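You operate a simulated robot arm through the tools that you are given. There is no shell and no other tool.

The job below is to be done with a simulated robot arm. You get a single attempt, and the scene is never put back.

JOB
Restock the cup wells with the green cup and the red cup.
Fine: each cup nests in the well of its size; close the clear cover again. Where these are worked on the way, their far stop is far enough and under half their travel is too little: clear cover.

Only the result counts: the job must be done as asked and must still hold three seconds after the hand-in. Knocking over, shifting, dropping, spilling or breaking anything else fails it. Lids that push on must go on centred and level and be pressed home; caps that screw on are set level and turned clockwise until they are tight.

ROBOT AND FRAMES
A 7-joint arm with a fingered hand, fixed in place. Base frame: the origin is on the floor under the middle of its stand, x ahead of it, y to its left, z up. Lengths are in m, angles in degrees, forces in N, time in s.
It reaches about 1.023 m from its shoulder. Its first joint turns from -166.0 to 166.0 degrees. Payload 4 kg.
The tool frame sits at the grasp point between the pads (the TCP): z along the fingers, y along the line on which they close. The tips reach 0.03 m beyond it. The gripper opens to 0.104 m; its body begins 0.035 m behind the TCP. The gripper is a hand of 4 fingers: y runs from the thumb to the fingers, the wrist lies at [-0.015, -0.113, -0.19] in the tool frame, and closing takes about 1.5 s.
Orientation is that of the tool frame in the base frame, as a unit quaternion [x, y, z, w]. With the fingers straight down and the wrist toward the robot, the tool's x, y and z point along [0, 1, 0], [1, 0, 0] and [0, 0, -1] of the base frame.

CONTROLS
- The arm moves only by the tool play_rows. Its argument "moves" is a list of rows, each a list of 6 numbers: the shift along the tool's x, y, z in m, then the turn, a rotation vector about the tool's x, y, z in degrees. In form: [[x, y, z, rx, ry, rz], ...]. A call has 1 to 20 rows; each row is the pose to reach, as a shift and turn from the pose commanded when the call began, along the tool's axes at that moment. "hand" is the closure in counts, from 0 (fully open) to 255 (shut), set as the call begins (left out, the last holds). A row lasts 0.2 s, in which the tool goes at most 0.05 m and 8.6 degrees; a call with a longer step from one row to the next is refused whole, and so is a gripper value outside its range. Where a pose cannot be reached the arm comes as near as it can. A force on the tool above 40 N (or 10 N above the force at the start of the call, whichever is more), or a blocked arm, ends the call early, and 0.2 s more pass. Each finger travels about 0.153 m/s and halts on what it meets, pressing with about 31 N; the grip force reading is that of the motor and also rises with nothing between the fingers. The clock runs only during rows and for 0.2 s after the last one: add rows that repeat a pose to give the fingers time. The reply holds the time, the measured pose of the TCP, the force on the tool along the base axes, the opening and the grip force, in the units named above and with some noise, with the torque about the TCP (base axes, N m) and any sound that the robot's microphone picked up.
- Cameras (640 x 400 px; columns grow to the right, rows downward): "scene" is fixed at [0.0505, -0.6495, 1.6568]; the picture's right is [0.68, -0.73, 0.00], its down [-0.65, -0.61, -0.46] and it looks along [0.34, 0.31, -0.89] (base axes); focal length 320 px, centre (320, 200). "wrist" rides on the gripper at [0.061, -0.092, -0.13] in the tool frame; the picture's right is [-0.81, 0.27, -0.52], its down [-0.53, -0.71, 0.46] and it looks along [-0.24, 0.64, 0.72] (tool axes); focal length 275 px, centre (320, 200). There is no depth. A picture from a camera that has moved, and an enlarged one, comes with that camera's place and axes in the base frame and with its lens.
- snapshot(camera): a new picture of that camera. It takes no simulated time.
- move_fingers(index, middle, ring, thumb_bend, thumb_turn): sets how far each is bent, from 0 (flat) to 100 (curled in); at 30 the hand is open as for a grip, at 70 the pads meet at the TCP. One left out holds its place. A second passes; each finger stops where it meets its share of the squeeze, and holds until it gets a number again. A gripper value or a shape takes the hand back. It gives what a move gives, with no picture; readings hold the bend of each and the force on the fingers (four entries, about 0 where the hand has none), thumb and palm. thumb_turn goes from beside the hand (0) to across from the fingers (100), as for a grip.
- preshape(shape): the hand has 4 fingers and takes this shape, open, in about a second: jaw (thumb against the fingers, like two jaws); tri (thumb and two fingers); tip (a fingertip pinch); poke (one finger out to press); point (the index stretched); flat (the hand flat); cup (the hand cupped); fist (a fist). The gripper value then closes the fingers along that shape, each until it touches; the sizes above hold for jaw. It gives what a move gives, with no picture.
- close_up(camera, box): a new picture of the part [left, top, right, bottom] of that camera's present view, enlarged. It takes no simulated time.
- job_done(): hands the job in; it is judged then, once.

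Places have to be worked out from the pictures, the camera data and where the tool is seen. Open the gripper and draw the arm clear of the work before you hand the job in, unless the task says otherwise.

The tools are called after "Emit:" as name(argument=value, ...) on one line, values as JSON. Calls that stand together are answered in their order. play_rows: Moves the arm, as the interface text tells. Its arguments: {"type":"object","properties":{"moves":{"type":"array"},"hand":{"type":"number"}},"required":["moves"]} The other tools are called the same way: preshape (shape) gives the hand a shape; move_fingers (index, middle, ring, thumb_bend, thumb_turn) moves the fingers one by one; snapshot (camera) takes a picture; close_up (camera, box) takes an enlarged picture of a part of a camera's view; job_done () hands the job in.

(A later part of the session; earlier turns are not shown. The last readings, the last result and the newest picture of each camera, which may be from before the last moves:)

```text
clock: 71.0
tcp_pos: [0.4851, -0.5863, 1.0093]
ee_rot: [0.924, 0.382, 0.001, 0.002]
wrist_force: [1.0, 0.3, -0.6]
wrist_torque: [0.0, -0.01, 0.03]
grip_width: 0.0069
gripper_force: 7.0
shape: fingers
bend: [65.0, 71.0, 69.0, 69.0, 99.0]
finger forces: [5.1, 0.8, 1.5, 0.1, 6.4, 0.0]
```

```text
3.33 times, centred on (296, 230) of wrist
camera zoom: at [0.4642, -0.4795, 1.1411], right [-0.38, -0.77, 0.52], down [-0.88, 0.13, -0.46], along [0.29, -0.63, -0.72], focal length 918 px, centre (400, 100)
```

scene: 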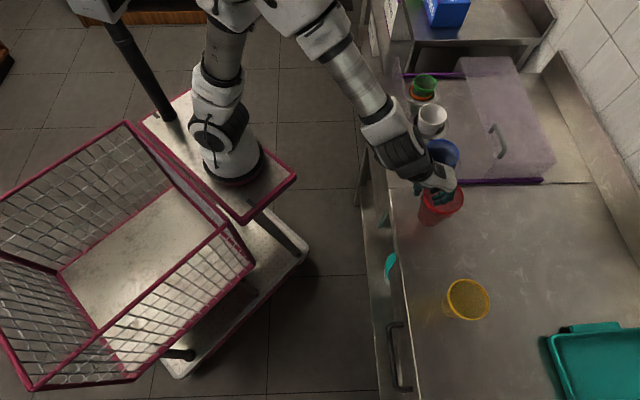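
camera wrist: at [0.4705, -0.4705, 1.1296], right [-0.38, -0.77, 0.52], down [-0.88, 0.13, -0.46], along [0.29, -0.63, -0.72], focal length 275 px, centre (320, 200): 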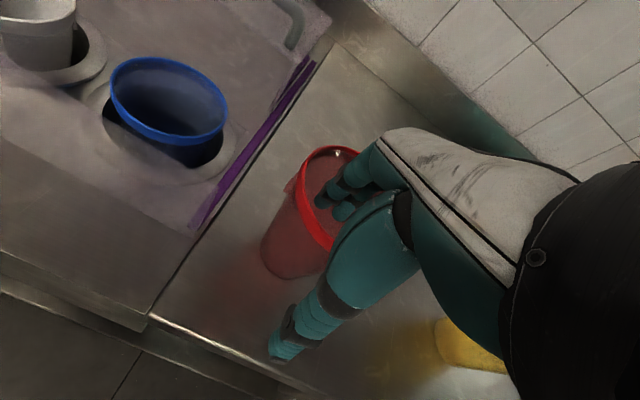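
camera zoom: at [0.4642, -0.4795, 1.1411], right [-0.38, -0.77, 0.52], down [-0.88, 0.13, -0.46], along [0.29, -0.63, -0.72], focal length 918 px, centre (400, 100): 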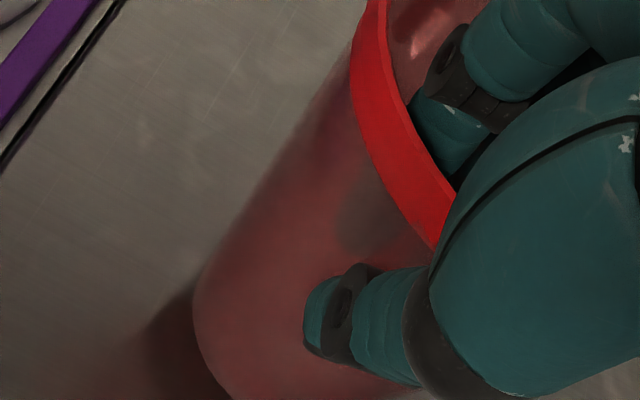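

The red cup lifts, hanging with a slight tilt toward the robot. I raise it more and measure the tilt.

Emit:
play_rows(moves=[[0, 0, -0.01, 0, 0, 0], [0, 0, -0.025, 0, 0, 0], [0, 0, -0.045, 0, 0, 0], [0, 0, -0.065, 0, 0, 0], [0, 0, -0.085, 0, 0, 0], [0, 0, -0.1, 0, 0, 0], [0, 0, -0.1, 0, 0, 0]])

Emit:
close_up(camera="scene", box=[384, 150, 512, 230])

Emit:
snapshot(camera="wrist")

```text
clock: 72.6
tcp_pos: [0.4861, -0.5886, 1.1088]
ee_rot: [0.924, 0.383, 0.001, 0.002]
wrist_force: [-0.9, 0.7, -0.6]
wrist_torque: [-0.01, 0.02, -0.02]
grip_width: 0.0065
gripper_force: 6.9
shape: fingers
bend: [65.0, 71.0, 69.0, 70.0, 99.0]
finger forces: [5.0, 0.7, 1.6, 0.0, 6.0, 0.0]
```

```text
5.00 times, centred on (448, 190) of scene
camera zoom: at [0.0505, -0.6495, 1.6568], right [0.68, -0.73, 0.0], down [-0.65, -0.61, -0.46], along [0.34, 0.31, -0.89], focal length 1597 px, centre (-320, 250)
```

zoom: 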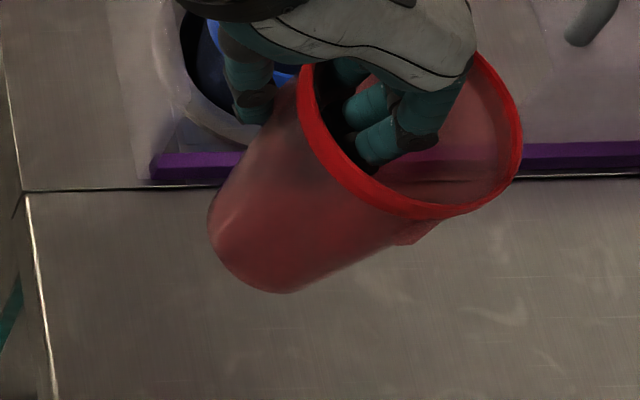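

```text
taken
camera wrist: at [0.4638, -0.4795, 1.241], right [-0.38, -0.77, 0.52], down [-0.88, 0.13, -0.46], along [0.28, -0.63, -0.72], focal length 275 px, centre (320, 200)
```

wrist: 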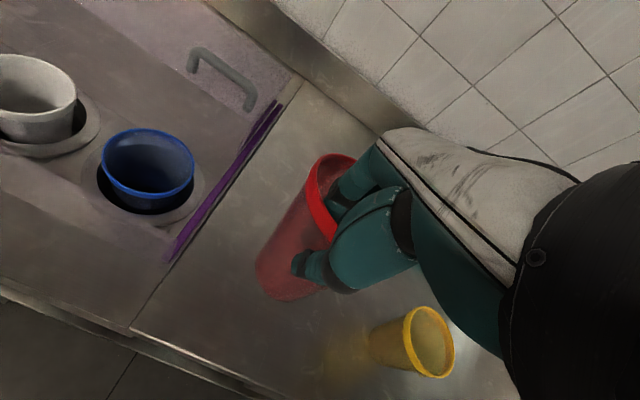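

I zoom in on the held cup to measure its tilt properly.

Emit:
close_up(camera="wrist", box=[230, 140, 390, 240])

Emit:
close_up(camera="wrist", box=[230, 220, 390, 320])

Emit:
close_up(camera="scene", box=[420, 155, 500, 205])

```text
4.00 times, centred on (310, 190) of wrist
camera zoom: at [0.4638, -0.4795, 1.241], right [-0.38, -0.77, 0.52], down [-0.88, 0.13, -0.46], along [0.28, -0.63, -0.72], focal length 1101 px, centre (360, 240)
```

zoom: 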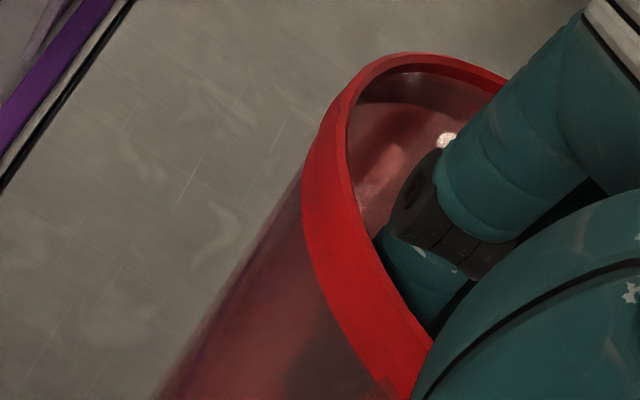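

```text
4.00 times, centred on (310, 270) of wrist
camera zoom: at [0.4638, -0.4795, 1.241], right [-0.38, -0.77, 0.52], down [-0.88, 0.13, -0.46], along [0.28, -0.63, -0.72], focal length 1101 px, centre (360, -80)
```

zoom: 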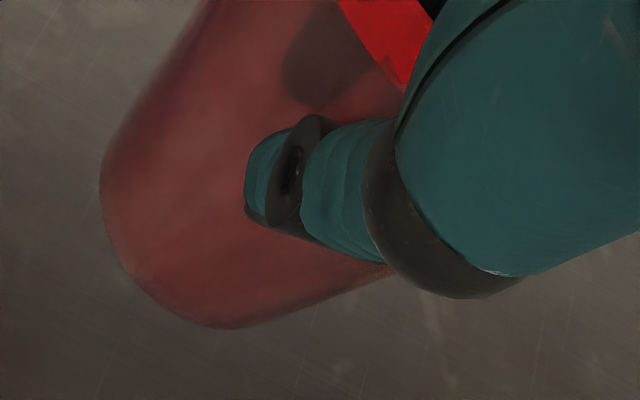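

```text
8.00 times, centred on (460, 180) of scene
camera zoom: at [0.0505, -0.6495, 1.6568], right [0.68, -0.73, 0.0], down [-0.65, -0.61, -0.46], along [0.34, 0.31, -0.89], focal length 2556 px, centre (-800, 360)
```

zoom: 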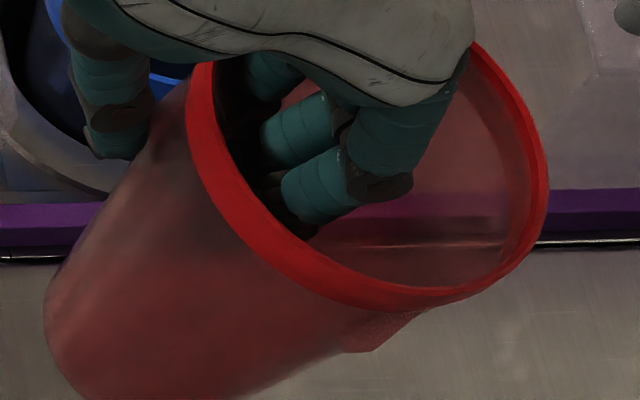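

The cup hangs tilted roughly 9° about the pinch axis (base toward +u) and about 5° toward me. I counter-rotate the hand in the air to bring the cup upright and look again.

Emit:
play_rows(moves=[[0, 0, -0.005, -1, -2, 0], [0, 0, -0.01, -2, -4, 0], [0, 0, -0.01, -3, -6, 0], [0, 0, -0.01, -4, -8, 0], [0, 0, -0.01, -4, -8, 0]])

Emit:
close_up(camera="scene", box=[410, 145, 506, 205])

Emit:
snapshot(camera="wrist")

```text
clock: 73.8
tcp_pos: [0.4857, -0.5874, 1.1193]
ee_rot: [0.921, 0.382, -0.05, 0.061]
wrist_force: [-1.2, 0.4, 0.0]
wrist_torque: [0.03, -0.03, 0.0]
grip_width: 0.0062
gripper_force: 7.0
shape: fingers
bend: [65.0, 71.0, 69.0, 70.0, 99.0]
finger forces: [4.9, 0.6, 1.5, 0.1, 5.9, 0.0]
```

```text
6.67 times, centred on (458, 175) of scene
camera zoom: at [0.0505, -0.6495, 1.6568], right [0.68, -0.73, 0.0], down [-0.65, -0.61, -0.46], along [0.34, 0.31, -0.89], focal length 2130 px, centre (-600, 367)
```

zoom: 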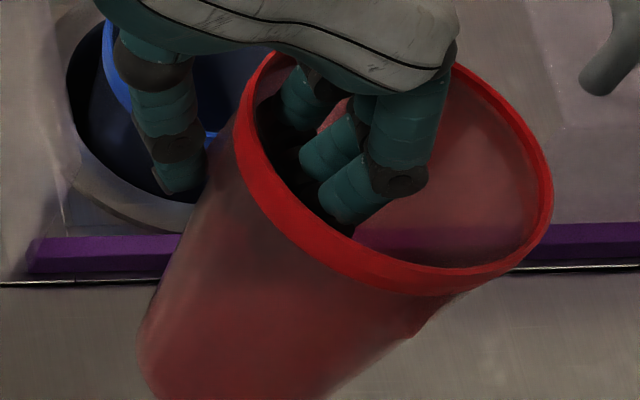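

```text
taken
camera wrist: at [0.4695, -0.4612, 1.2349], right [-0.35, -0.68, 0.64], down [-0.9, 0.06, -0.43], along [0.25, -0.73, -0.63], focal length 275 px, centre (320, 200)
```

wrist: 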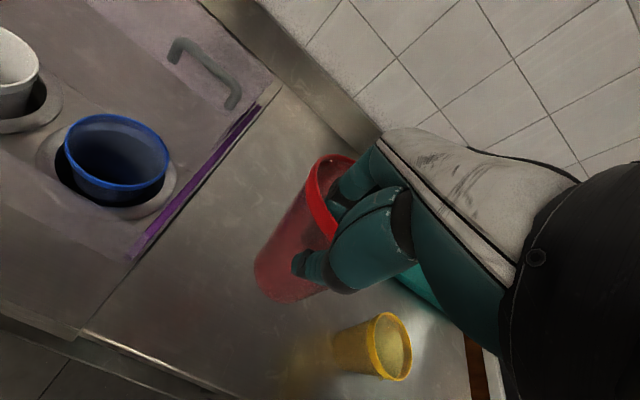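

The tilt has clearly reduced. I take a view of the whole cup to judge what remains.

Emit:
close_up(camera="scene", box=[400, 140, 528, 220])

Emit:
close_up(camera="wrist", box=[200, 140, 392, 260])

Emit:
close_up(camera="wrist", box=[200, 200, 392, 320])

```text
5.00 times, centred on (464, 180) of scene
camera zoom: at [0.0505, -0.6495, 1.6568], right [0.68, -0.73, 0.0], down [-0.65, -0.61, -0.46], along [0.34, 0.31, -0.89], focal length 1597 px, centre (-400, 300)
```

zoom: 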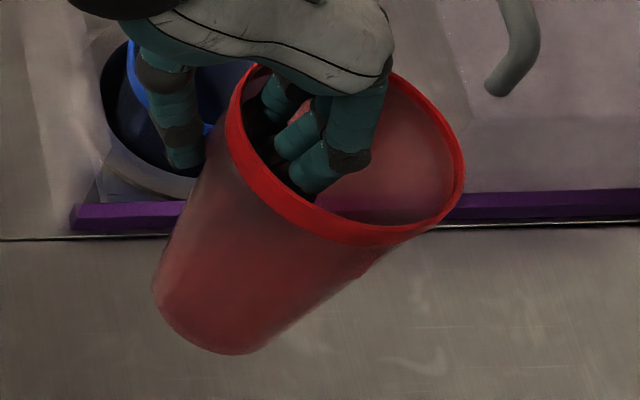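

```text
3.33 times, centred on (296, 200) of wrist
camera zoom: at [0.4695, -0.4612, 1.2349], right [-0.35, -0.68, 0.64], down [-0.9, 0.06, -0.43], along [0.25, -0.73, -0.63], focal length 918 px, centre (400, 200)
```

zoom: 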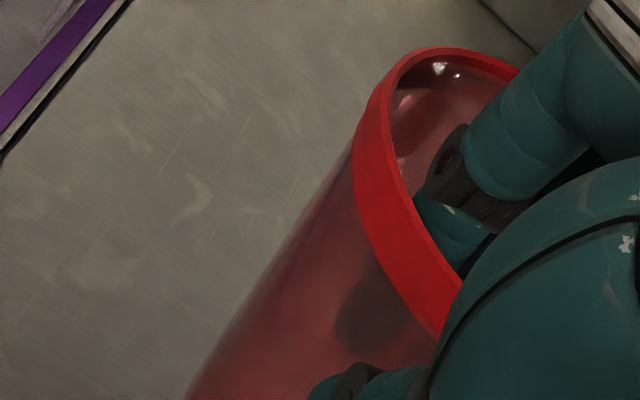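

```text
3.33 times, centred on (296, 260) of wrist
camera zoom: at [0.4695, -0.4612, 1.2349], right [-0.35, -0.68, 0.64], down [-0.9, 0.06, -0.43], along [0.25, -0.73, -0.63], focal length 918 px, centre (400, 0)
```

zoom: 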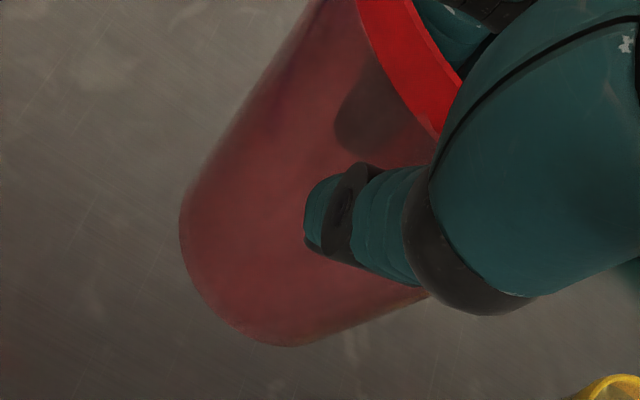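

With the base radius corrected to ≈0.026, the remaining tilt is about 5° toward me and about 4° over-rotated the other way. I trim the hand rotation accordingly.

Emit:
play_rows(moves=[[0, 0, 0, -1.5, 1.2, 0], [0, 0, 0, -3, 2.4, 0], [0, 0, 0, -5, 3.6, 0], [0, 0, 0, -5, 3.6, 0]])

Emit:
close_up(camera="scene", box=[400, 140, 528, 220])

Emit:
close_up(camera="wrist", box=[200, 140, 392, 260])

Emit:
close_up(camera="wrist", box=[200, 200, 392, 320])

```text
clock: 74.8
tcp_pos: [0.4858, -0.5878, 1.1224]
ee_rot: [0.919, 0.385, -0.006, 0.088]
wrist_force: [0.2, 0.2, 0.5]
wrist_torque: [-0.02, 0.04, -0.01]
grip_width: 0.0056
gripper_force: 6.4
shape: fingers
bend: [65.0, 71.0, 69.0, 71.0, 99.0]
finger forces: [4.5, 0.5, 1.4, 0.1, 5.3, 0.0]
```

```text
5.00 times, centred on (464, 180) of scene
camera zoom: at [0.0505, -0.6495, 1.6568], right [0.68, -0.73, 0.0], down [-0.65, -0.61, -0.46], along [0.34, 0.31, -0.89], focal length 1597 px, centre (-400, 300)
```

zoom: 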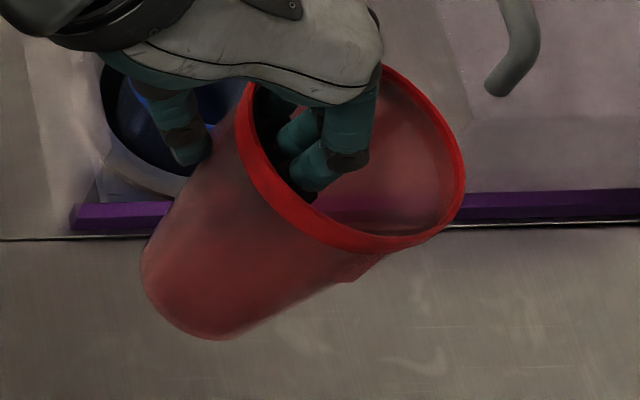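

```text
3.33 times, centred on (296, 200) of wrist
camera zoom: at [0.4554, -0.4596, 1.2316], right [-0.41, -0.68, 0.62], down [-0.85, 0.04, -0.52], along [0.33, -0.74, -0.59], focal length 918 px, centre (400, 200)
```

zoom: 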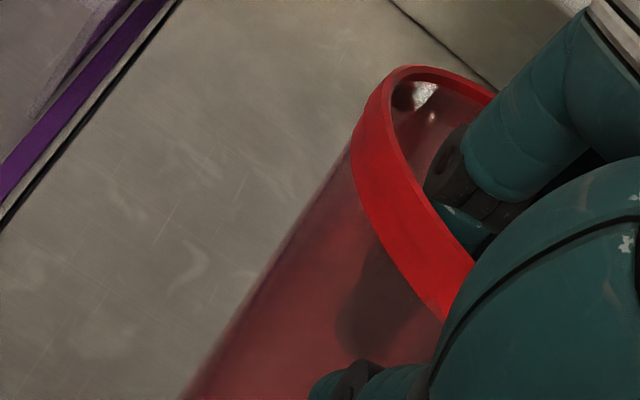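

```text
3.33 times, centred on (296, 260) of wrist
camera zoom: at [0.4554, -0.4596, 1.2316], right [-0.41, -0.68, 0.62], down [-0.85, 0.04, -0.52], along [0.33, -0.74, -0.59], focal length 918 px, centre (400, 0)
```

zoom: 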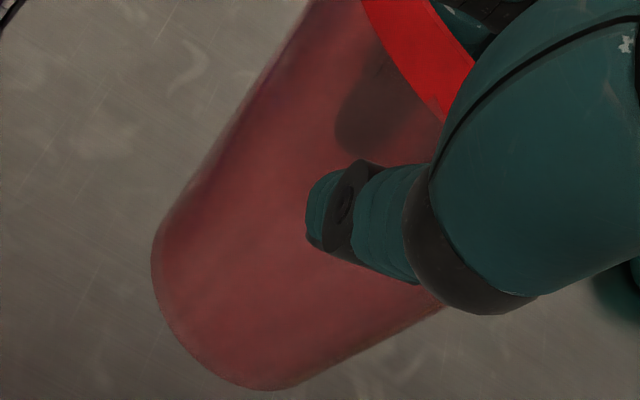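

The cup is slowly rotating in the light pinch (now ~10° toward me), so this hold isn't trustworthy. I set it back down at the same spot, lowering straight down in the base frame.

Emit:
play_rows(moves=[[0.0016, -0.0031, 0.0197, 0, 0, 0], [0.0035, -0.0071, 0.0444, 0, 0, 0], [0.0055, -0.011, 0.069, 0, 0, 0], [0.0071, -0.0141, 0.0887, 0, 0, 0], [0.0083, -0.0165, 0.1035, 0, 0, 0], [0.0089, -0.0178, 0.1114, 0, 0, 0], [0.0089, -0.0178, 0.1114, 0, 0, 0]])

Emit:
close_up(camera="scene", box=[384, 150, 512, 230])

Emit:
close_up(camera="wrist", box=[200, 140, 456, 300])

```text
clock: 76.4
tcp_pos: [0.4856, -0.5886, 1.009]
ee_rot: [0.919, 0.385, -0.006, 0.088]
wrist_force: [0.1, -0.2, -0.4]
wrist_torque: [0.05, -0.03, 0.01]
grip_width: 0.005
gripper_force: 5.8
shape: fingers
bend: [65.0, 71.0, 69.0, 71.0, 99.0]
finger forces: [4.5, 0.4, 1.7, 0.1, 5.3, 0.0]
```

```text
5.00 times, centred on (448, 190) of scene
camera zoom: at [0.0505, -0.6495, 1.6568], right [0.68, -0.73, 0.0], down [-0.65, -0.61, -0.46], along [0.34, 0.31, -0.89], focal length 1597 px, centre (-320, 250)
```

zoom: 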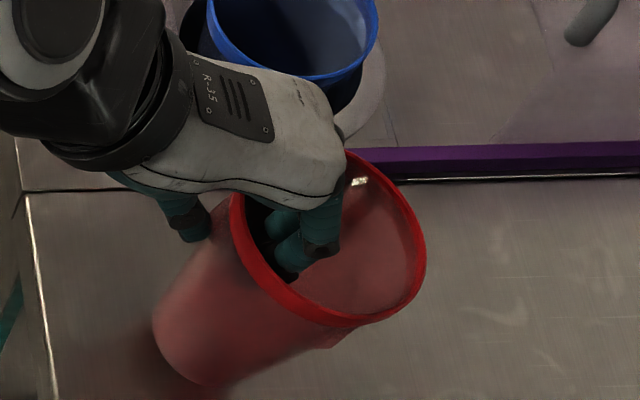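

```text
2.50 times, centred on (328, 220) of wrist
camera zoom: at [0.4552, -0.4601, 1.1187], right [-0.41, -0.68, 0.62], down [-0.85, 0.04, -0.52], along [0.33, -0.74, -0.59], focal length 688 px, centre (300, 150)
```

zoom: 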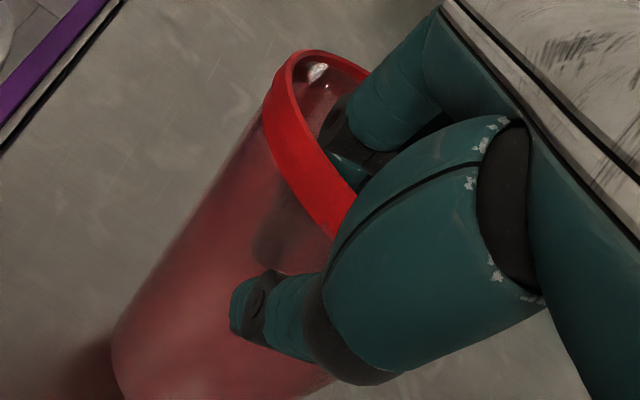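

Not touching yet. I lower in small steps to set the base on the counter.

Emit:
play_rows(moves=[[0.0003, -0.0006, 0.0039, 0, 0, 0], [0.0006, -0.0013, 0.0079, 0, 0, 0], [0.0009, -0.0019, 0.0118, 0, 0, 0], [0.0013, -0.0025, 0.0158, 0, 0, 0], [0.0013, -0.0025, 0.0158, 0, 0, 0]])

Emit:
close_up(camera="scene", box=[384, 150, 512, 230])

Emit:
close_up(camera="wrist", box=[200, 140, 456, 300])

```text
clock: 77.6
tcp_pos: [0.4854, -0.5883, 0.9917]
ee_rot: [0.919, 0.385, -0.005, 0.088]
wrist_force: [-0.2, 0.9, 0.9]
wrist_torque: [-0.04, 0.0, -0.02]
grip_width: 0.0051
gripper_force: 6.9
shape: fingers
bend: [65.0, 71.0, 71.0, 71.0, 99.0]
finger forces: [5.1, 0.4, 1.5, 0.0, 6.7, 0.1]
```

```text
5.00 times, centred on (448, 190) of scene
camera zoom: at [0.0505, -0.6495, 1.6568], right [0.68, -0.73, 0.0], down [-0.65, -0.61, -0.46], along [0.34, 0.31, -0.89], focal length 1597 px, centre (-320, 250)
```

zoom: 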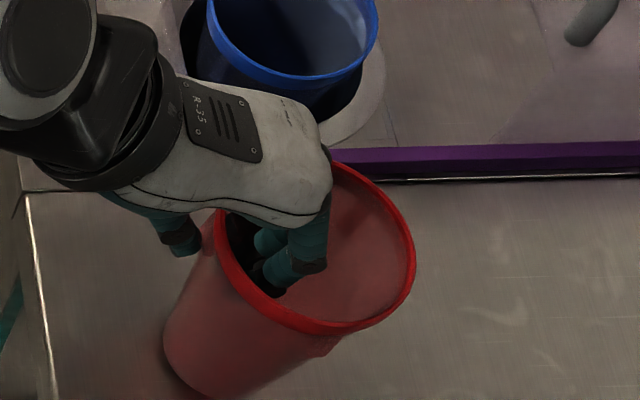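

```text
2.50 times, centred on (328, 220) of wrist
camera zoom: at [0.4561, -0.4602, 1.1015], right [-0.41, -0.68, 0.62], down [-0.85, 0.04, -0.52], along [0.33, -0.74, -0.59], focal length 688 px, centre (300, 150)
```

zoom: 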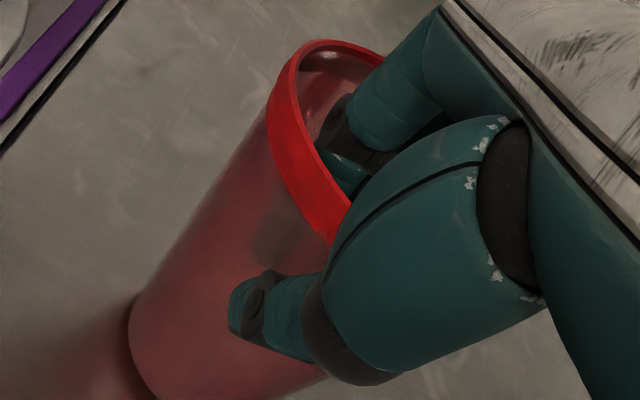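

The base has met the counter and the cup has righted itself. I open the pinch and let it settle.

Emit:
move_fingers(index=58, middle=58, ring=58, thumb_bend=58)

Emit:
move_fingers(index=46, middle=46, ring=46, thumb_bend=35)

Emit:
close_up(camera="scene", box=[384, 150, 512, 230])

Emit:
close_up(camera="wrist", box=[200, 140, 456, 300])

```text
clock: 78.6
tcp_pos: [0.486, -0.5873, 0.9912]
ee_rot: [0.919, 0.385, -0.005, 0.089]
wrist_force: [-0.3, -0.8, -0.2]
wrist_torque: [0.02, 0.02, 0.01]
grip_width: 0.0331
gripper_force: 0.1
shape: fingers
bend: [57.0, 57.0, 57.0, 57.0, 99.0]
finger forces: [0.0, 0.0, 0.1, 0.0, 0.1, 0.0]
```

```text
clock: 79.6
tcp_pos: [0.486, -0.5879, 0.9909]
ee_rot: [0.919, 0.385, -0.005, 0.088]
wrist_force: [-0.8, -0.5, 0.2]
wrist_torque: [0.0, 0.02, -0.02]
grip_width: 0.0762
gripper_force: 0.1
shape: fingers
bend: [46.0, 46.0, 46.0, 35.0, 96.0]
finger forces: [0.0, 0.0, 0.1, 0.1, 0.0, 0.0]
```

```text
5.00 times, centred on (448, 190) of scene
camera zoom: at [0.0505, -0.6495, 1.6568], right [0.68, -0.73, 0.0], down [-0.65, -0.61, -0.46], along [0.34, 0.31, -0.89], focal length 1597 px, centre (-320, 250)
```

zoom: 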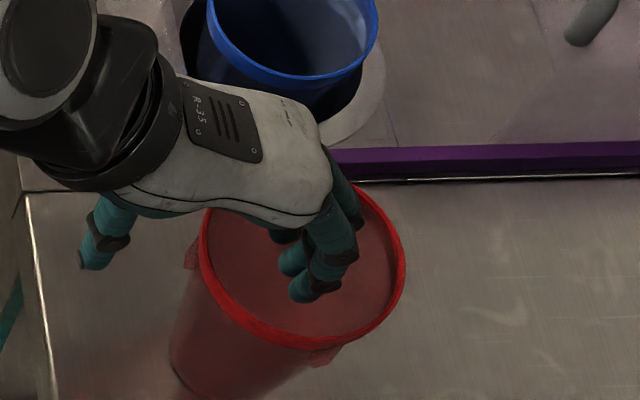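

```text
2.50 times, centred on (328, 220) of wrist
camera zoom: at [0.4561, -0.4603, 1.1016], right [-0.41, -0.68, 0.62], down [-0.85, 0.04, -0.52], along [0.33, -0.74, -0.59], focal length 688 px, centre (300, 150)
```

zoom: 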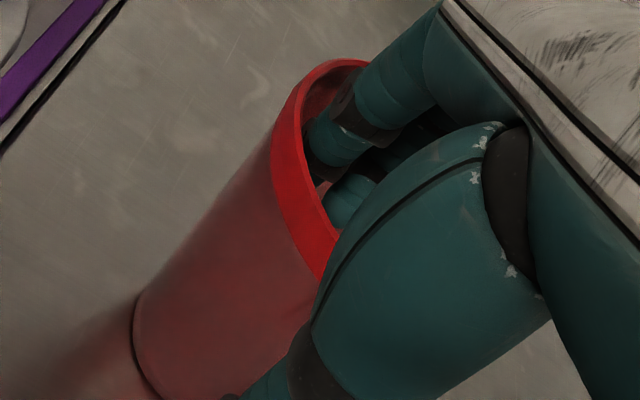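

The red cup stands free and upright again. I lift the hand straight out and then level the hand.

Emit:
play_rows(moves=[[-0.0012, 0.0024, -0.0148, 0, 0, 0], [-0.0028, 0.0055, -0.0345, 0, 0, 0], [-0.0047, 0.0094, -0.0591, 0, 0, 0], [-0.0071, 0.0141, -0.0887, 0, 0, 0], [-0.0079, 0.0157, -0.0986, 3, 1.5, 0], [-0.0087, 0.0173, -0.1084, 6, 3, 0], [-0.0095, 0.0189, -0.1183, 9.05, 4.54, 0], [-0.0095, 0.0189, -0.1183, 9.05, 4.54, 0]])

Emit:
move_fingers(index=10, middle=10, ring=10, thumb_bend=10, thumb_turn=98)

Emit:
close_up(camera="scene", box=[384, 150, 512, 230])

Emit:
snapshot(camera="wrist")

```text
clock: 81.4
tcp_pos: [0.4841, -0.5867, 1.11]
ee_rot: [0.922, 0.388, 0.002, 0.001]
wrist_force: [-0.9, 0.8, 0.5]
wrist_torque: [0.01, -0.01, 0.03]
grip_width: 0.0763
gripper_force: 0.0
shape: fingers
bend: [46.0, 46.0, 46.0, 35.0, 96.0]
finger forces: [0.0, 0.0, 0.0, 0.0, 0.0, 0.0]
```

```text
clock: 82.4
tcp_pos: [0.4843, -0.5879, 1.1102]
ee_rot: [0.922, 0.387, 0.001, 0.001]
wrist_force: [0.4, -0.3, 0.3]
wrist_torque: [0.01, 0.04, 0.0]
grip_width: 0.146
gripper_force: 0.1
shape: fingers
bend: [10.0, 10.0, 10.0, 10.0, 94.0]
finger forces: [0.0, 0.0, 0.0, 0.2, 0.1, 0.1]
```

```text
5.00 times, centred on (448, 190) of scene
camera zoom: at [0.0505, -0.6495, 1.6568], right [0.68, -0.73, 0.0], down [-0.65, -0.61, -0.46], along [0.34, 0.31, -0.89], focal length 1597 px, centre (-320, 250)
```

zoom: 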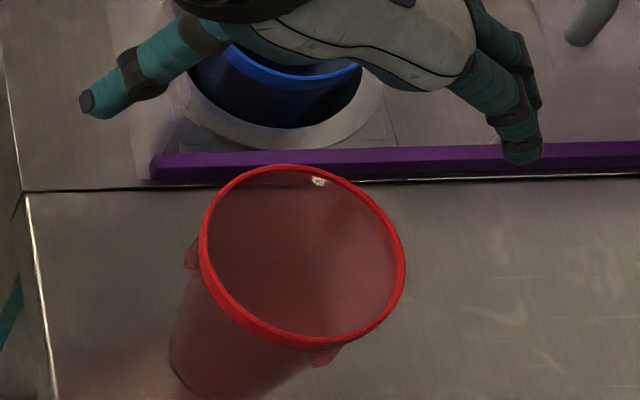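

```text
taken
camera wrist: at [0.4619, -0.4796, 1.242], right [-0.37, -0.77, 0.52], down [-0.88, 0.12, -0.46], along [0.29, -0.63, -0.72], focal length 275 px, centre (320, 200)
```

wrist: 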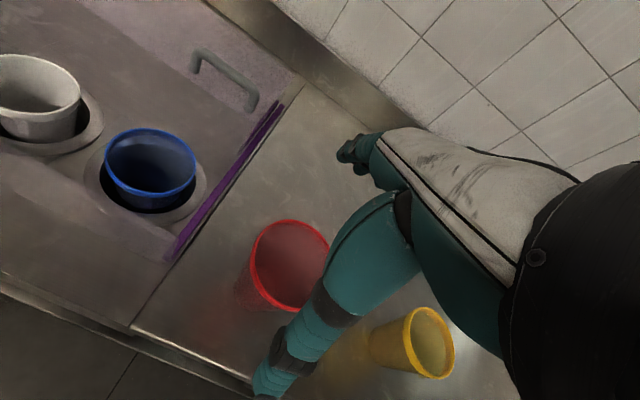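

The red cup is standing at about u≈-0.09, v≈0.80. I plan a centred internal grip instead: fingertips inside the mouth, spreading outward against both walls; first I measure the rim again.

Emit:
close_up(camera="wrist", box=[220, 205, 380, 305])

Emit:
close_up(camera="wrist", box=[220, 240, 380, 340])

```text
4.00 times, centred on (300, 255) of wrist
camera zoom: at [0.4619, -0.4796, 1.242], right [-0.37, -0.77, 0.52], down [-0.88, 0.12, -0.46], along [0.29, -0.63, -0.72], focal length 1101 px, centre (400, -20)
```

zoom: 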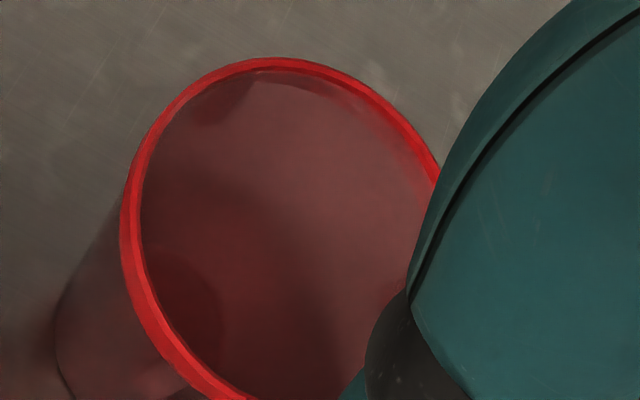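

```text
4.00 times, centred on (300, 290) of wrist
camera zoom: at [0.4619, -0.4796, 1.242], right [-0.37, -0.77, 0.52], down [-0.88, 0.12, -0.46], along [0.29, -0.63, -0.72], focal length 1101 px, centre (400, -160)
```

zoom: 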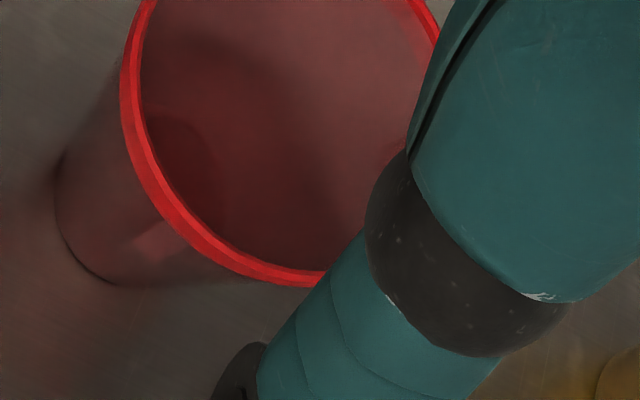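

The circle fit puts the red rim at u≈-0.093, v≈0.797, z≈0.992. I curl the fingers to a narrow bundle and move it centred over the mouth.

Emit:
move_fingers(index=60, middle=60, ring=60, thumb_bend=60, thumb_turn=98)

Emit:
play_rows(moves=[[-0.004, 0.02, 0, 0, 0, 0.3], [-0.008, 0.041, 0, 0, 0, 0.65], [-0.008, 0.041, 0.02, 0, 0, 0.65], [-0.008, 0.041, 0.045, 0, 0, 0.65], [-0.008, 0.041, 0.06, 0, 0, 0.65], [-0.008, 0.041, 0.06, 0, 0, 0.65]])

Emit:
close_up(camera="scene", box=[400, 165, 496, 225])

Emit:
close_up(camera="wrist", box=[200, 150, 392, 270])

```text
clock: 83.4
tcp_pos: [0.4854, -0.5875, 1.1108]
ee_rot: [0.922, 0.386, 0.001, 0.0]
wrist_force: [-0.3, 0.8, 0.6]
wrist_torque: [0.04, -0.04, 0.01]
grip_width: 0.0265
gripper_force: 0.0
shape: fingers
bend: [60.0, 60.0, 60.0, 60.0, 99.0]
finger forces: [0.0, 0.0, 0.0, 0.1, 0.0, 0.0]
```

```text
clock: 84.8
tcp_pos: [0.5083, -0.622, 1.0505]
ee_rot: [0.925, 0.381, 0.001, 0.001]
wrist_force: [0.3, -0.2, -0.3]
wrist_torque: [0.01, -0.01, 0.0]
grip_width: 0.0268
gripper_force: 0.1
shape: fingers
bend: [60.0, 60.0, 60.0, 60.0, 99.0]
finger forces: [0.0, 0.1, 0.1, 0.0, 0.0, 0.0]
```

```text
6.67 times, centred on (448, 195) of scene
camera zoom: at [0.0505, -0.6495, 1.6568], right [0.68, -0.73, 0.0], down [-0.65, -0.61, -0.46], along [0.34, 0.31, -0.89], focal length 2130 px, centre (-533, 233)
```

zoom: 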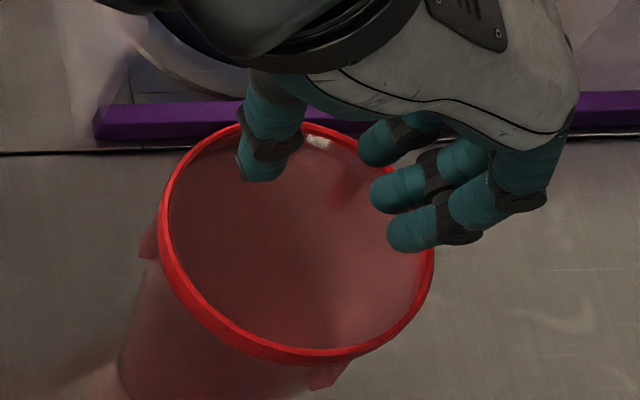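

```text
3.33 times, centred on (296, 210) of wrist
camera zoom: at [0.4865, -0.5129, 1.1822], right [-0.38, -0.77, 0.52], down [-0.88, 0.13, -0.46], along [0.28, -0.63, -0.72], focal length 918 px, centre (400, 167)
```

zoom: 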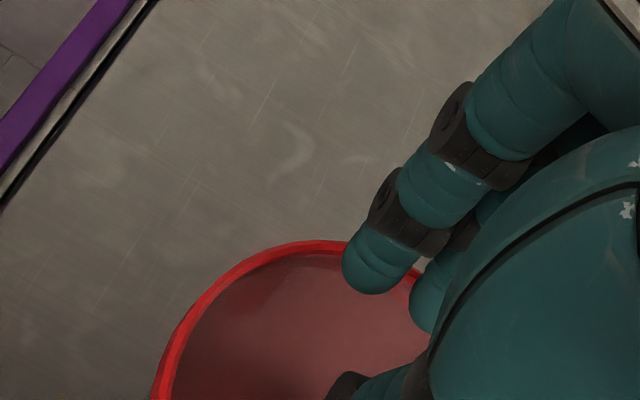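

The internal spread would press downward on the mouth, so on reflection the wrap grip that held the green cup (gripper mode, which curls the distal links under the lip) is the better copy. I open wide, centre, and descend to the same relative height as with green.

Emit:
move_fingers(index=8, middle=8, ring=8, thumb_bend=8, thumb_turn=98)

Emit:
play_rows(moves=[[-0.0045, -0.006, 0, 0, 0, 0], [-0.0045, -0.006, 0.015, 0, 0, 0], [-0.0045, -0.006, 0.03, 0, 0, 0], [-0.0045, -0.006, 0.045, 0, 0, 0], [-0.0045, -0.006, 0.058, 0, 0, 0], [-0.0045, -0.006, 0.0605, 0, 0, 0], [-0.0045, -0.006, 0.0605, 0, 0, 0]])

Emit:
close_up(camera="scene", box=[400, 165, 496, 225])

Emit:
snapshot(camera="wrist")

```text
clock: 85.8
tcp_pos: [0.5082, -0.6203, 1.0513]
ee_rot: [0.925, 0.381, 0.001, 0.001]
wrist_force: [0.1, 0.1, 0.2]
wrist_torque: [0.0, 0.01, 0.0]
grip_width: 0.1491
gripper_force: 0.0
shape: fingers
bend: [8.0, 8.0, 8.0, 8.0, 94.0]
finger forces: [0.0, 0.1, 0.0, 0.0, 0.0, 0.1]
```

```text
clock: 87.4
tcp_pos: [0.5007, -0.6199, 0.9937]
ee_rot: [0.924, 0.381, 0.001, 0.001]
wrist_force: [0.4, 1.0, 0.4]
wrist_torque: [0.02, -0.01, -0.02]
grip_width: 0.149
gripper_force: 0.1
shape: fingers
bend: [8.0, 8.0, 8.0, 8.0, 94.0]
finger forces: [0.0, 0.0, 0.0, 0.1, 0.0, 0.0]
```

```text
6.67 times, centred on (448, 195) of scene
camera zoom: at [0.0505, -0.6495, 1.6568], right [0.68, -0.73, 0.0], down [-0.65, -0.61, -0.46], along [0.34, 0.31, -0.89], focal length 2130 px, centre (-533, 233)
```

zoom: 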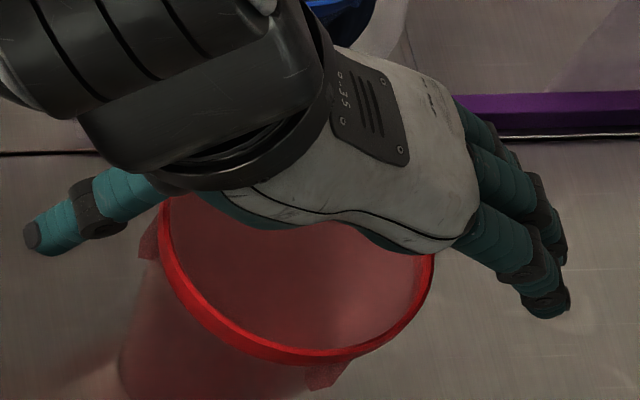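

```text
taken
camera wrist: at [0.4789, -0.5118, 1.1243], right [-0.38, -0.77, 0.52], down [-0.88, 0.13, -0.46], along [0.28, -0.63, -0.72], focal length 275 px, centre (320, 200)
```

wrist: 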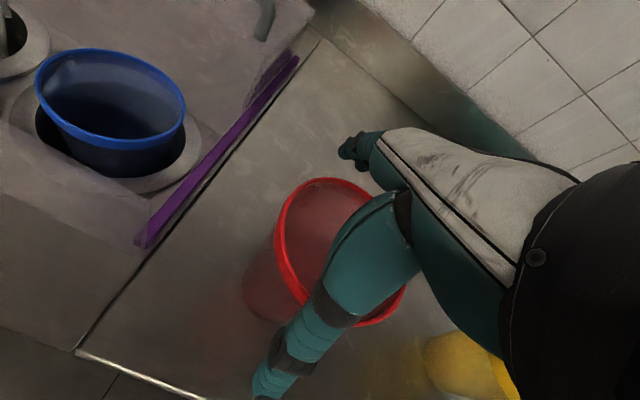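

No contact with the hand wide open at z≈0.994. I go 4 mm lower and close in gripper mode, as with the green cup.

Emit:
play_rows(moves=[[0, 0, 0.004, 0, 0, 0], [0, 0, 0.004, 0, 0, 0]])

Emit:
play_rows(moves=[[0, 0, 0, 0, 0, 0], [0, 0, 0, 0, 0, 0], [0, 0, 0, 0, 0, 0], [0, 0, 0, 0, 0, 0], [0, 0, 0, 0, 0, 0], [0, 0, 0, 0, 0, 0], [0, 0, 0, 0, 0, 0]], hand=90)

Emit:
close_up(camera="scene", box=[400, 165, 496, 225])

Emit:
snapshot(camera="wrist")

```text
clock: 88.0
tcp_pos: [0.5011, -0.6205, 0.9881]
ee_rot: [0.924, 0.381, 0.001, 0.001]
wrist_force: [0.1, 0.2, 0.5]
wrist_torque: [0.03, 0.04, 0.01]
grip_width: 0.1491
gripper_force: 0.0
shape: fingers
bend: [8.0, 8.0, 8.0, 8.0, 94.0]
finger forces: [0.0, 0.1, 0.0, 0.0, 0.1, 0.0]
```

```text
clock: 89.6
tcp_pos: [0.5004, -0.6199, 0.9882]
ee_rot: [0.924, 0.381, 0.0, 0.0]
wrist_force: [-0.3, 1.1, -1.2]
wrist_torque: [0.03, 0.01, -0.01]
grip_width: 0.0726
gripper_force: 31.4
shape: jaw
bend: [26.0, 35.0, 34.0, 57.0, 99.0]
finger forces: [22.3, 9.3, 4.0, 0.0, 36.8, 0.0]
```

```text
6.67 times, centred on (448, 195) of scene
camera zoom: at [0.0505, -0.6495, 1.6568], right [0.68, -0.73, 0.0], down [-0.65, -0.61, -0.46], along [0.34, 0.31, -0.89], focal length 2130 px, centre (-533, 233)
```

zoom: 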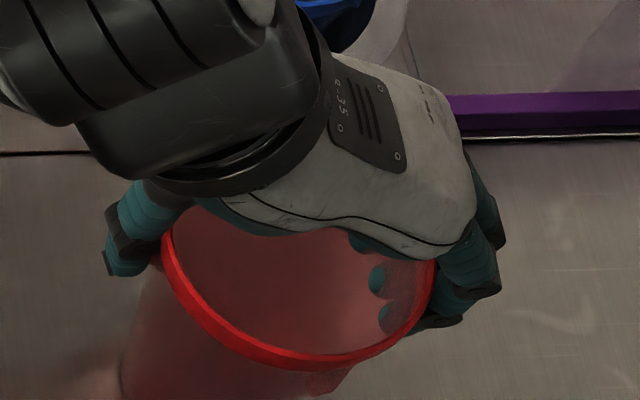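

```text
taken
camera wrist: at [0.4795, -0.5124, 1.1199], right [-0.38, -0.77, 0.52], down [-0.88, 0.13, -0.46], along [0.28, -0.63, -0.72], focal length 275 px, centre (320, 200)
```

wrist: 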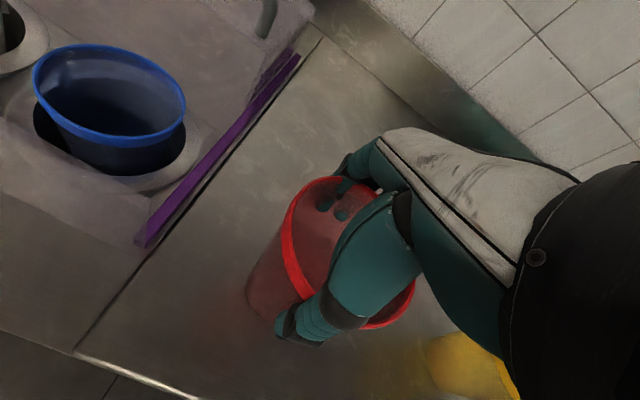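

This is a firm wrap like the green grip: index 22 N, middle 9 N, ring 4 N against thumb 37 N, with the thumb curled under the lip. I lift slowly and check the cup's attitude.

Emit:
play_rows(moves=[[0, 0, -0.004, 0, 0, 0], [0, 0, -0.01, 0, 0, 0], [0, 0, -0.018, 0, 0, 0], [0, 0, -0.028, 0, 0, 0], [0, 0, -0.04, 0, 0, 0], [0, 0, -0.04, 0, 0, 0]])

Emit:
close_up(camera="scene", box=[384, 150, 512, 230])

Emit:
close_up(camera="wrist", box=[200, 150, 456, 310])

```text
clock: 91.0
tcp_pos: [0.5007, -0.6198, 1.0281]
ee_rot: [0.924, 0.381, 0.001, 0.001]
wrist_force: [-0.4, 0.8, -0.2]
wrist_torque: [-0.01, 0.03, -0.01]
grip_width: 0.0724
gripper_force: 30.7
shape: jaw
bend: [26.0, 35.0, 34.0, 58.0, 99.0]
finger forces: [22.3, 9.4, 4.1, 0.0, 36.8, 0.1]
```

```text
5.00 times, centred on (448, 190) of scene
camera zoom: at [0.0505, -0.6495, 1.6568], right [0.68, -0.73, 0.0], down [-0.65, -0.61, -0.46], along [0.34, 0.31, -0.89], focal length 1597 px, centre (-320, 250)
```

zoom: 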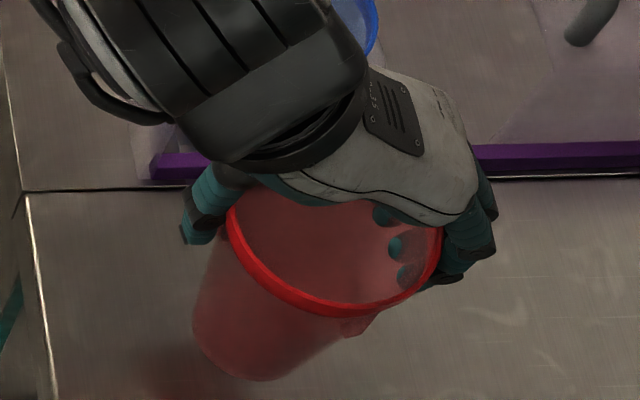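

```text
2.50 times, centred on (328, 230) of wrist
camera zoom: at [0.4793, -0.5124, 1.1593], right [-0.38, -0.77, 0.52], down [-0.88, 0.13, -0.46], along [0.28, -0.63, -0.72], focal length 688 px, centre (300, 125)
```

zoom: 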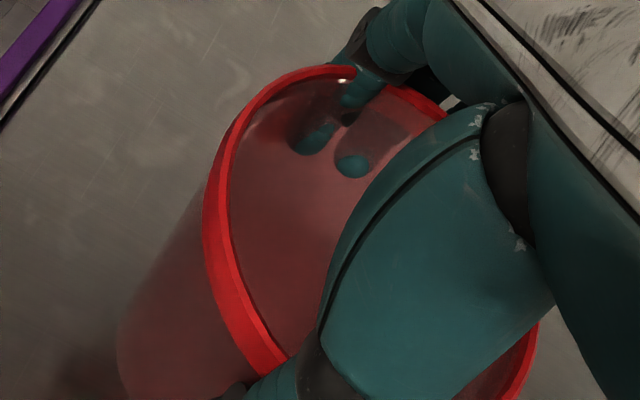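

The red cup is held firmly and upright; its centre is about 10 mm toward -u of the TCP and its rim about 10 mm above TCP level. I raise it and bring it close to the blue well, stopping short to measure.

Emit:
play_rows(moves=[[0, 0, -0.025, 0, 0, 0], [0, 0, -0.055, 0, 0, 0], [0, 0, -0.085, 0, 0, 0], [0, 0, -0.105, 0, 0, 0], [0.02, 0.005, -0.11, 0, 0, 0], [0.05, 0.015, -0.11, 0, 0, 0], [0.08, 0.025, -0.11, 0, 0, 0], [0.105, 0.035, -0.11, 0, 0, 0], [0.12, 0.04, -0.11, 0, 0, 0], [0.12, 0.04, -0.11, 0, 0, 0]])

Emit:
snapshot(camera="wrist")

Emit:
close_up(camera="scene", box=[384, 100, 512, 180])

```text
clock: 93.2
tcp_pos: [0.6147, -0.5667, 1.1393]
ee_rot: [0.925, 0.381, 0.001, 0.001]
wrist_force: [0.4, 0.8, -0.4]
wrist_torque: [0.01, 0.0, 0.03]
grip_width: 0.0725
gripper_force: 30.9
shape: jaw
bend: [26.0, 35.0, 34.0, 58.0, 99.0]
finger forces: [22.1, 9.2, 4.1, 0.0, 36.6, 0.0]
```

```text
taken
camera wrist: at [0.5932, -0.459, 1.2708], right [-0.38, -0.77, 0.52], down [-0.88, 0.13, -0.46], along [0.28, -0.63, -0.72], focal length 275 px, centre (320, 200)
```

wrist: 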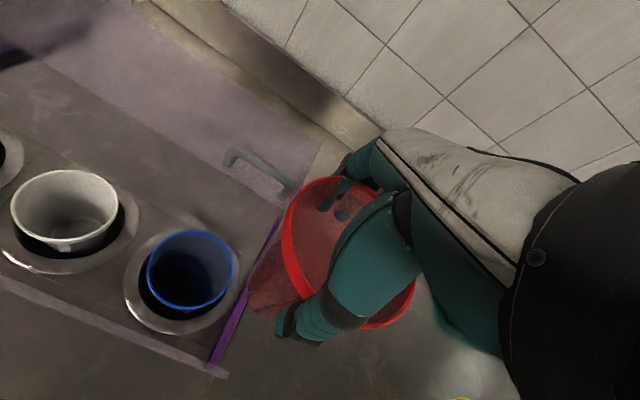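

```text
5.00 times, centred on (448, 140) of scene
camera zoom: at [0.0505, -0.6495, 1.6568], right [0.68, -0.73, 0.0], down [-0.65, -0.61, -0.46], along [0.34, 0.31, -0.89], focal length 1597 px, centre (-320, 500)
```

zoom: 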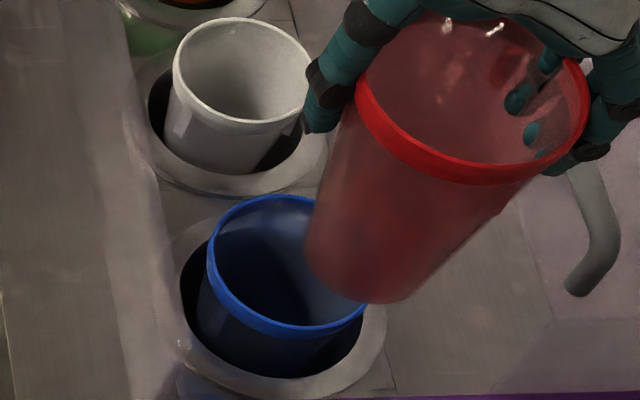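

Clear view of the blue well beside the held cup. I zoom on it for a circle fit.

Emit:
close_up(camera="wrist", box=[110, 220, 270, 320])

Emit:
close_up(camera="wrist", box=[230, 160, 422, 280])

Emit:
close_up(camera="wrist", box=[230, 240, 422, 360])

```text
4.00 times, centred on (190, 270) of wrist
camera zoom: at [0.5932, -0.459, 1.2708], right [-0.38, -0.77, 0.52], down [-0.88, 0.13, -0.46], along [0.28, -0.63, -0.72], focal length 1101 px, centre (840, -80)
```

zoom: 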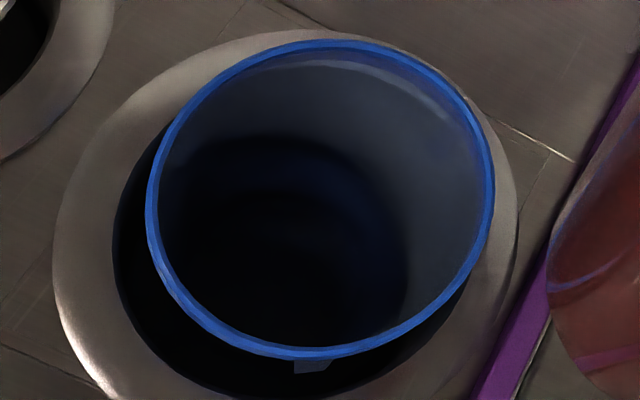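

```text
3.33 times, centred on (326, 220) of wrist
camera zoom: at [0.5932, -0.459, 1.2708], right [-0.38, -0.77, 0.52], down [-0.88, 0.13, -0.46], along [0.28, -0.63, -0.72], focal length 918 px, centre (300, 133)
```

zoom: 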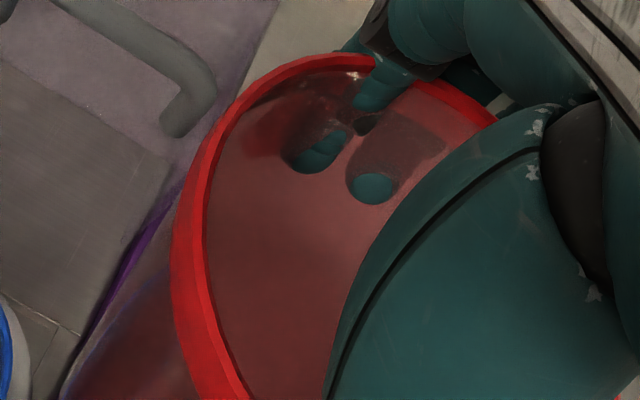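

```text
3.33 times, centred on (326, 300) of wrist
camera zoom: at [0.5932, -0.459, 1.2708], right [-0.38, -0.77, 0.52], down [-0.88, 0.13, -0.46], along [0.28, -0.63, -0.72], focal length 918 px, centre (300, -133)
```

zoom: 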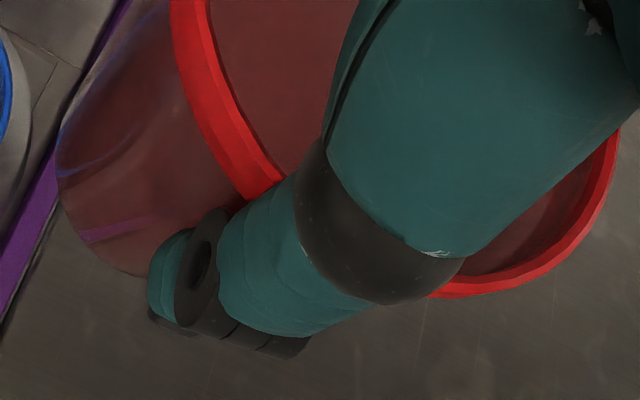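

The blue rim fits at u≈0.097, v≈0.860, z≈0.911, and the held red cup is upright to about 1°. I move over it and lower until the red base is just above the blue rim.

Emit:
play_rows(moves=[[0.025, 0.008, 0, 0, 0, 0], [0.05, 0.016, 0, 0, 0, 0], [0.0735, 0.0246, 0, 0, 0, 0], [0.0735, 0.0246, 0.025, 0, 0, 0], [0.0735, 0.0246, 0.05, 0, 0, 0], [0.0735, 0.0246, 0.075, 0, 0, 0], [0.0735, 0.0246, 0.09, 0, 0, 0], [0.0735, 0.0246, 0.09, 0, 0, 0]])

Emit:
snapshot(camera="wrist")

Emit:
close_up(camera="wrist", box=[180, 230, 340, 330])

Emit:
close_up(camera="scene", box=[394, 100, 490, 160])

```text
clock: 95.0
tcp_pos: [0.6839, -0.5301, 1.047]
ee_rot: [0.925, 0.381, 0.001, 0.001]
wrist_force: [-0.9, 0.2, -0.8]
wrist_torque: [-0.02, 0.01, -0.01]
grip_width: 0.0722
gripper_force: 31.5
shape: jaw
bend: [26.0, 35.0, 34.0, 58.0, 99.0]
finger forces: [21.9, 9.4, 4.3, 0.1, 36.4, 0.0]
```

```text
taken
camera wrist: at [0.6625, -0.4225, 1.1789], right [-0.38, -0.77, 0.52], down [-0.88, 0.13, -0.46], along [0.28, -0.63, -0.72], focal length 275 px, centre (320, 200)
```

wrist: 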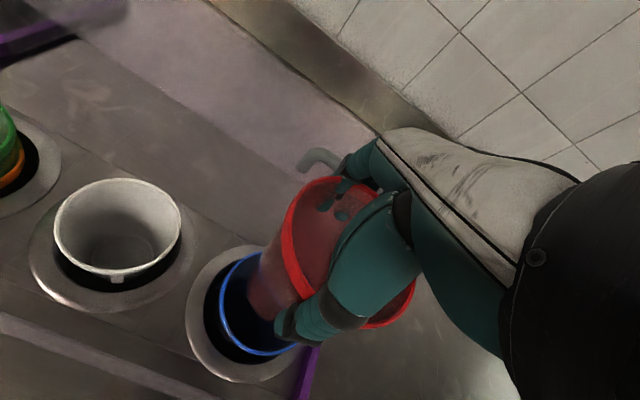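

```text
4.00 times, centred on (260, 280) of wrist
camera zoom: at [0.6625, -0.4225, 1.1789], right [-0.38, -0.77, 0.52], down [-0.88, 0.13, -0.46], along [0.28, -0.63, -0.72], focal length 1101 px, centre (560, -120)
```

zoom: 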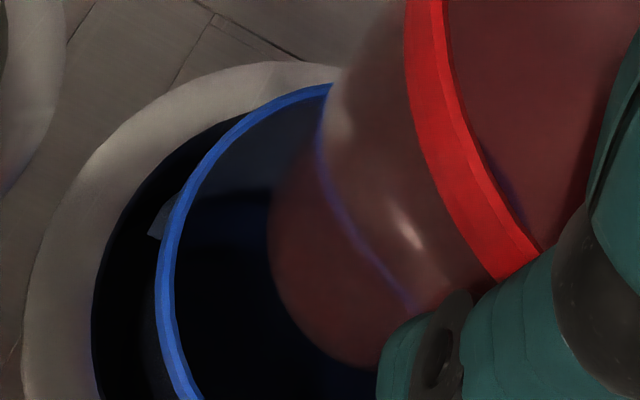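

```text
6.67 times, centred on (442, 130) of scene
camera zoom: at [0.0505, -0.6495, 1.6568], right [0.68, -0.73, 0.0], down [-0.65, -0.61, -0.46], along [0.34, 0.31, -0.89], focal length 2130 px, centre (-493, 667)
```

zoom: 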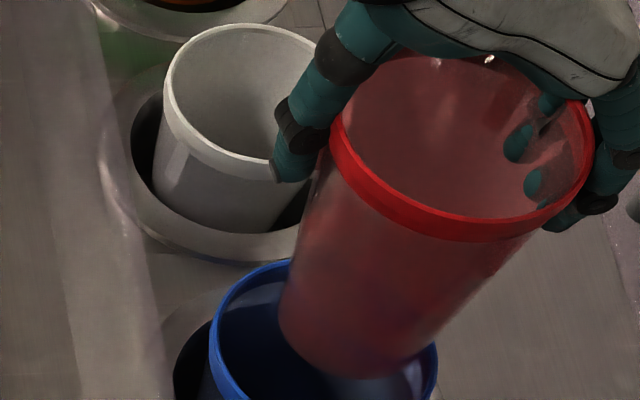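

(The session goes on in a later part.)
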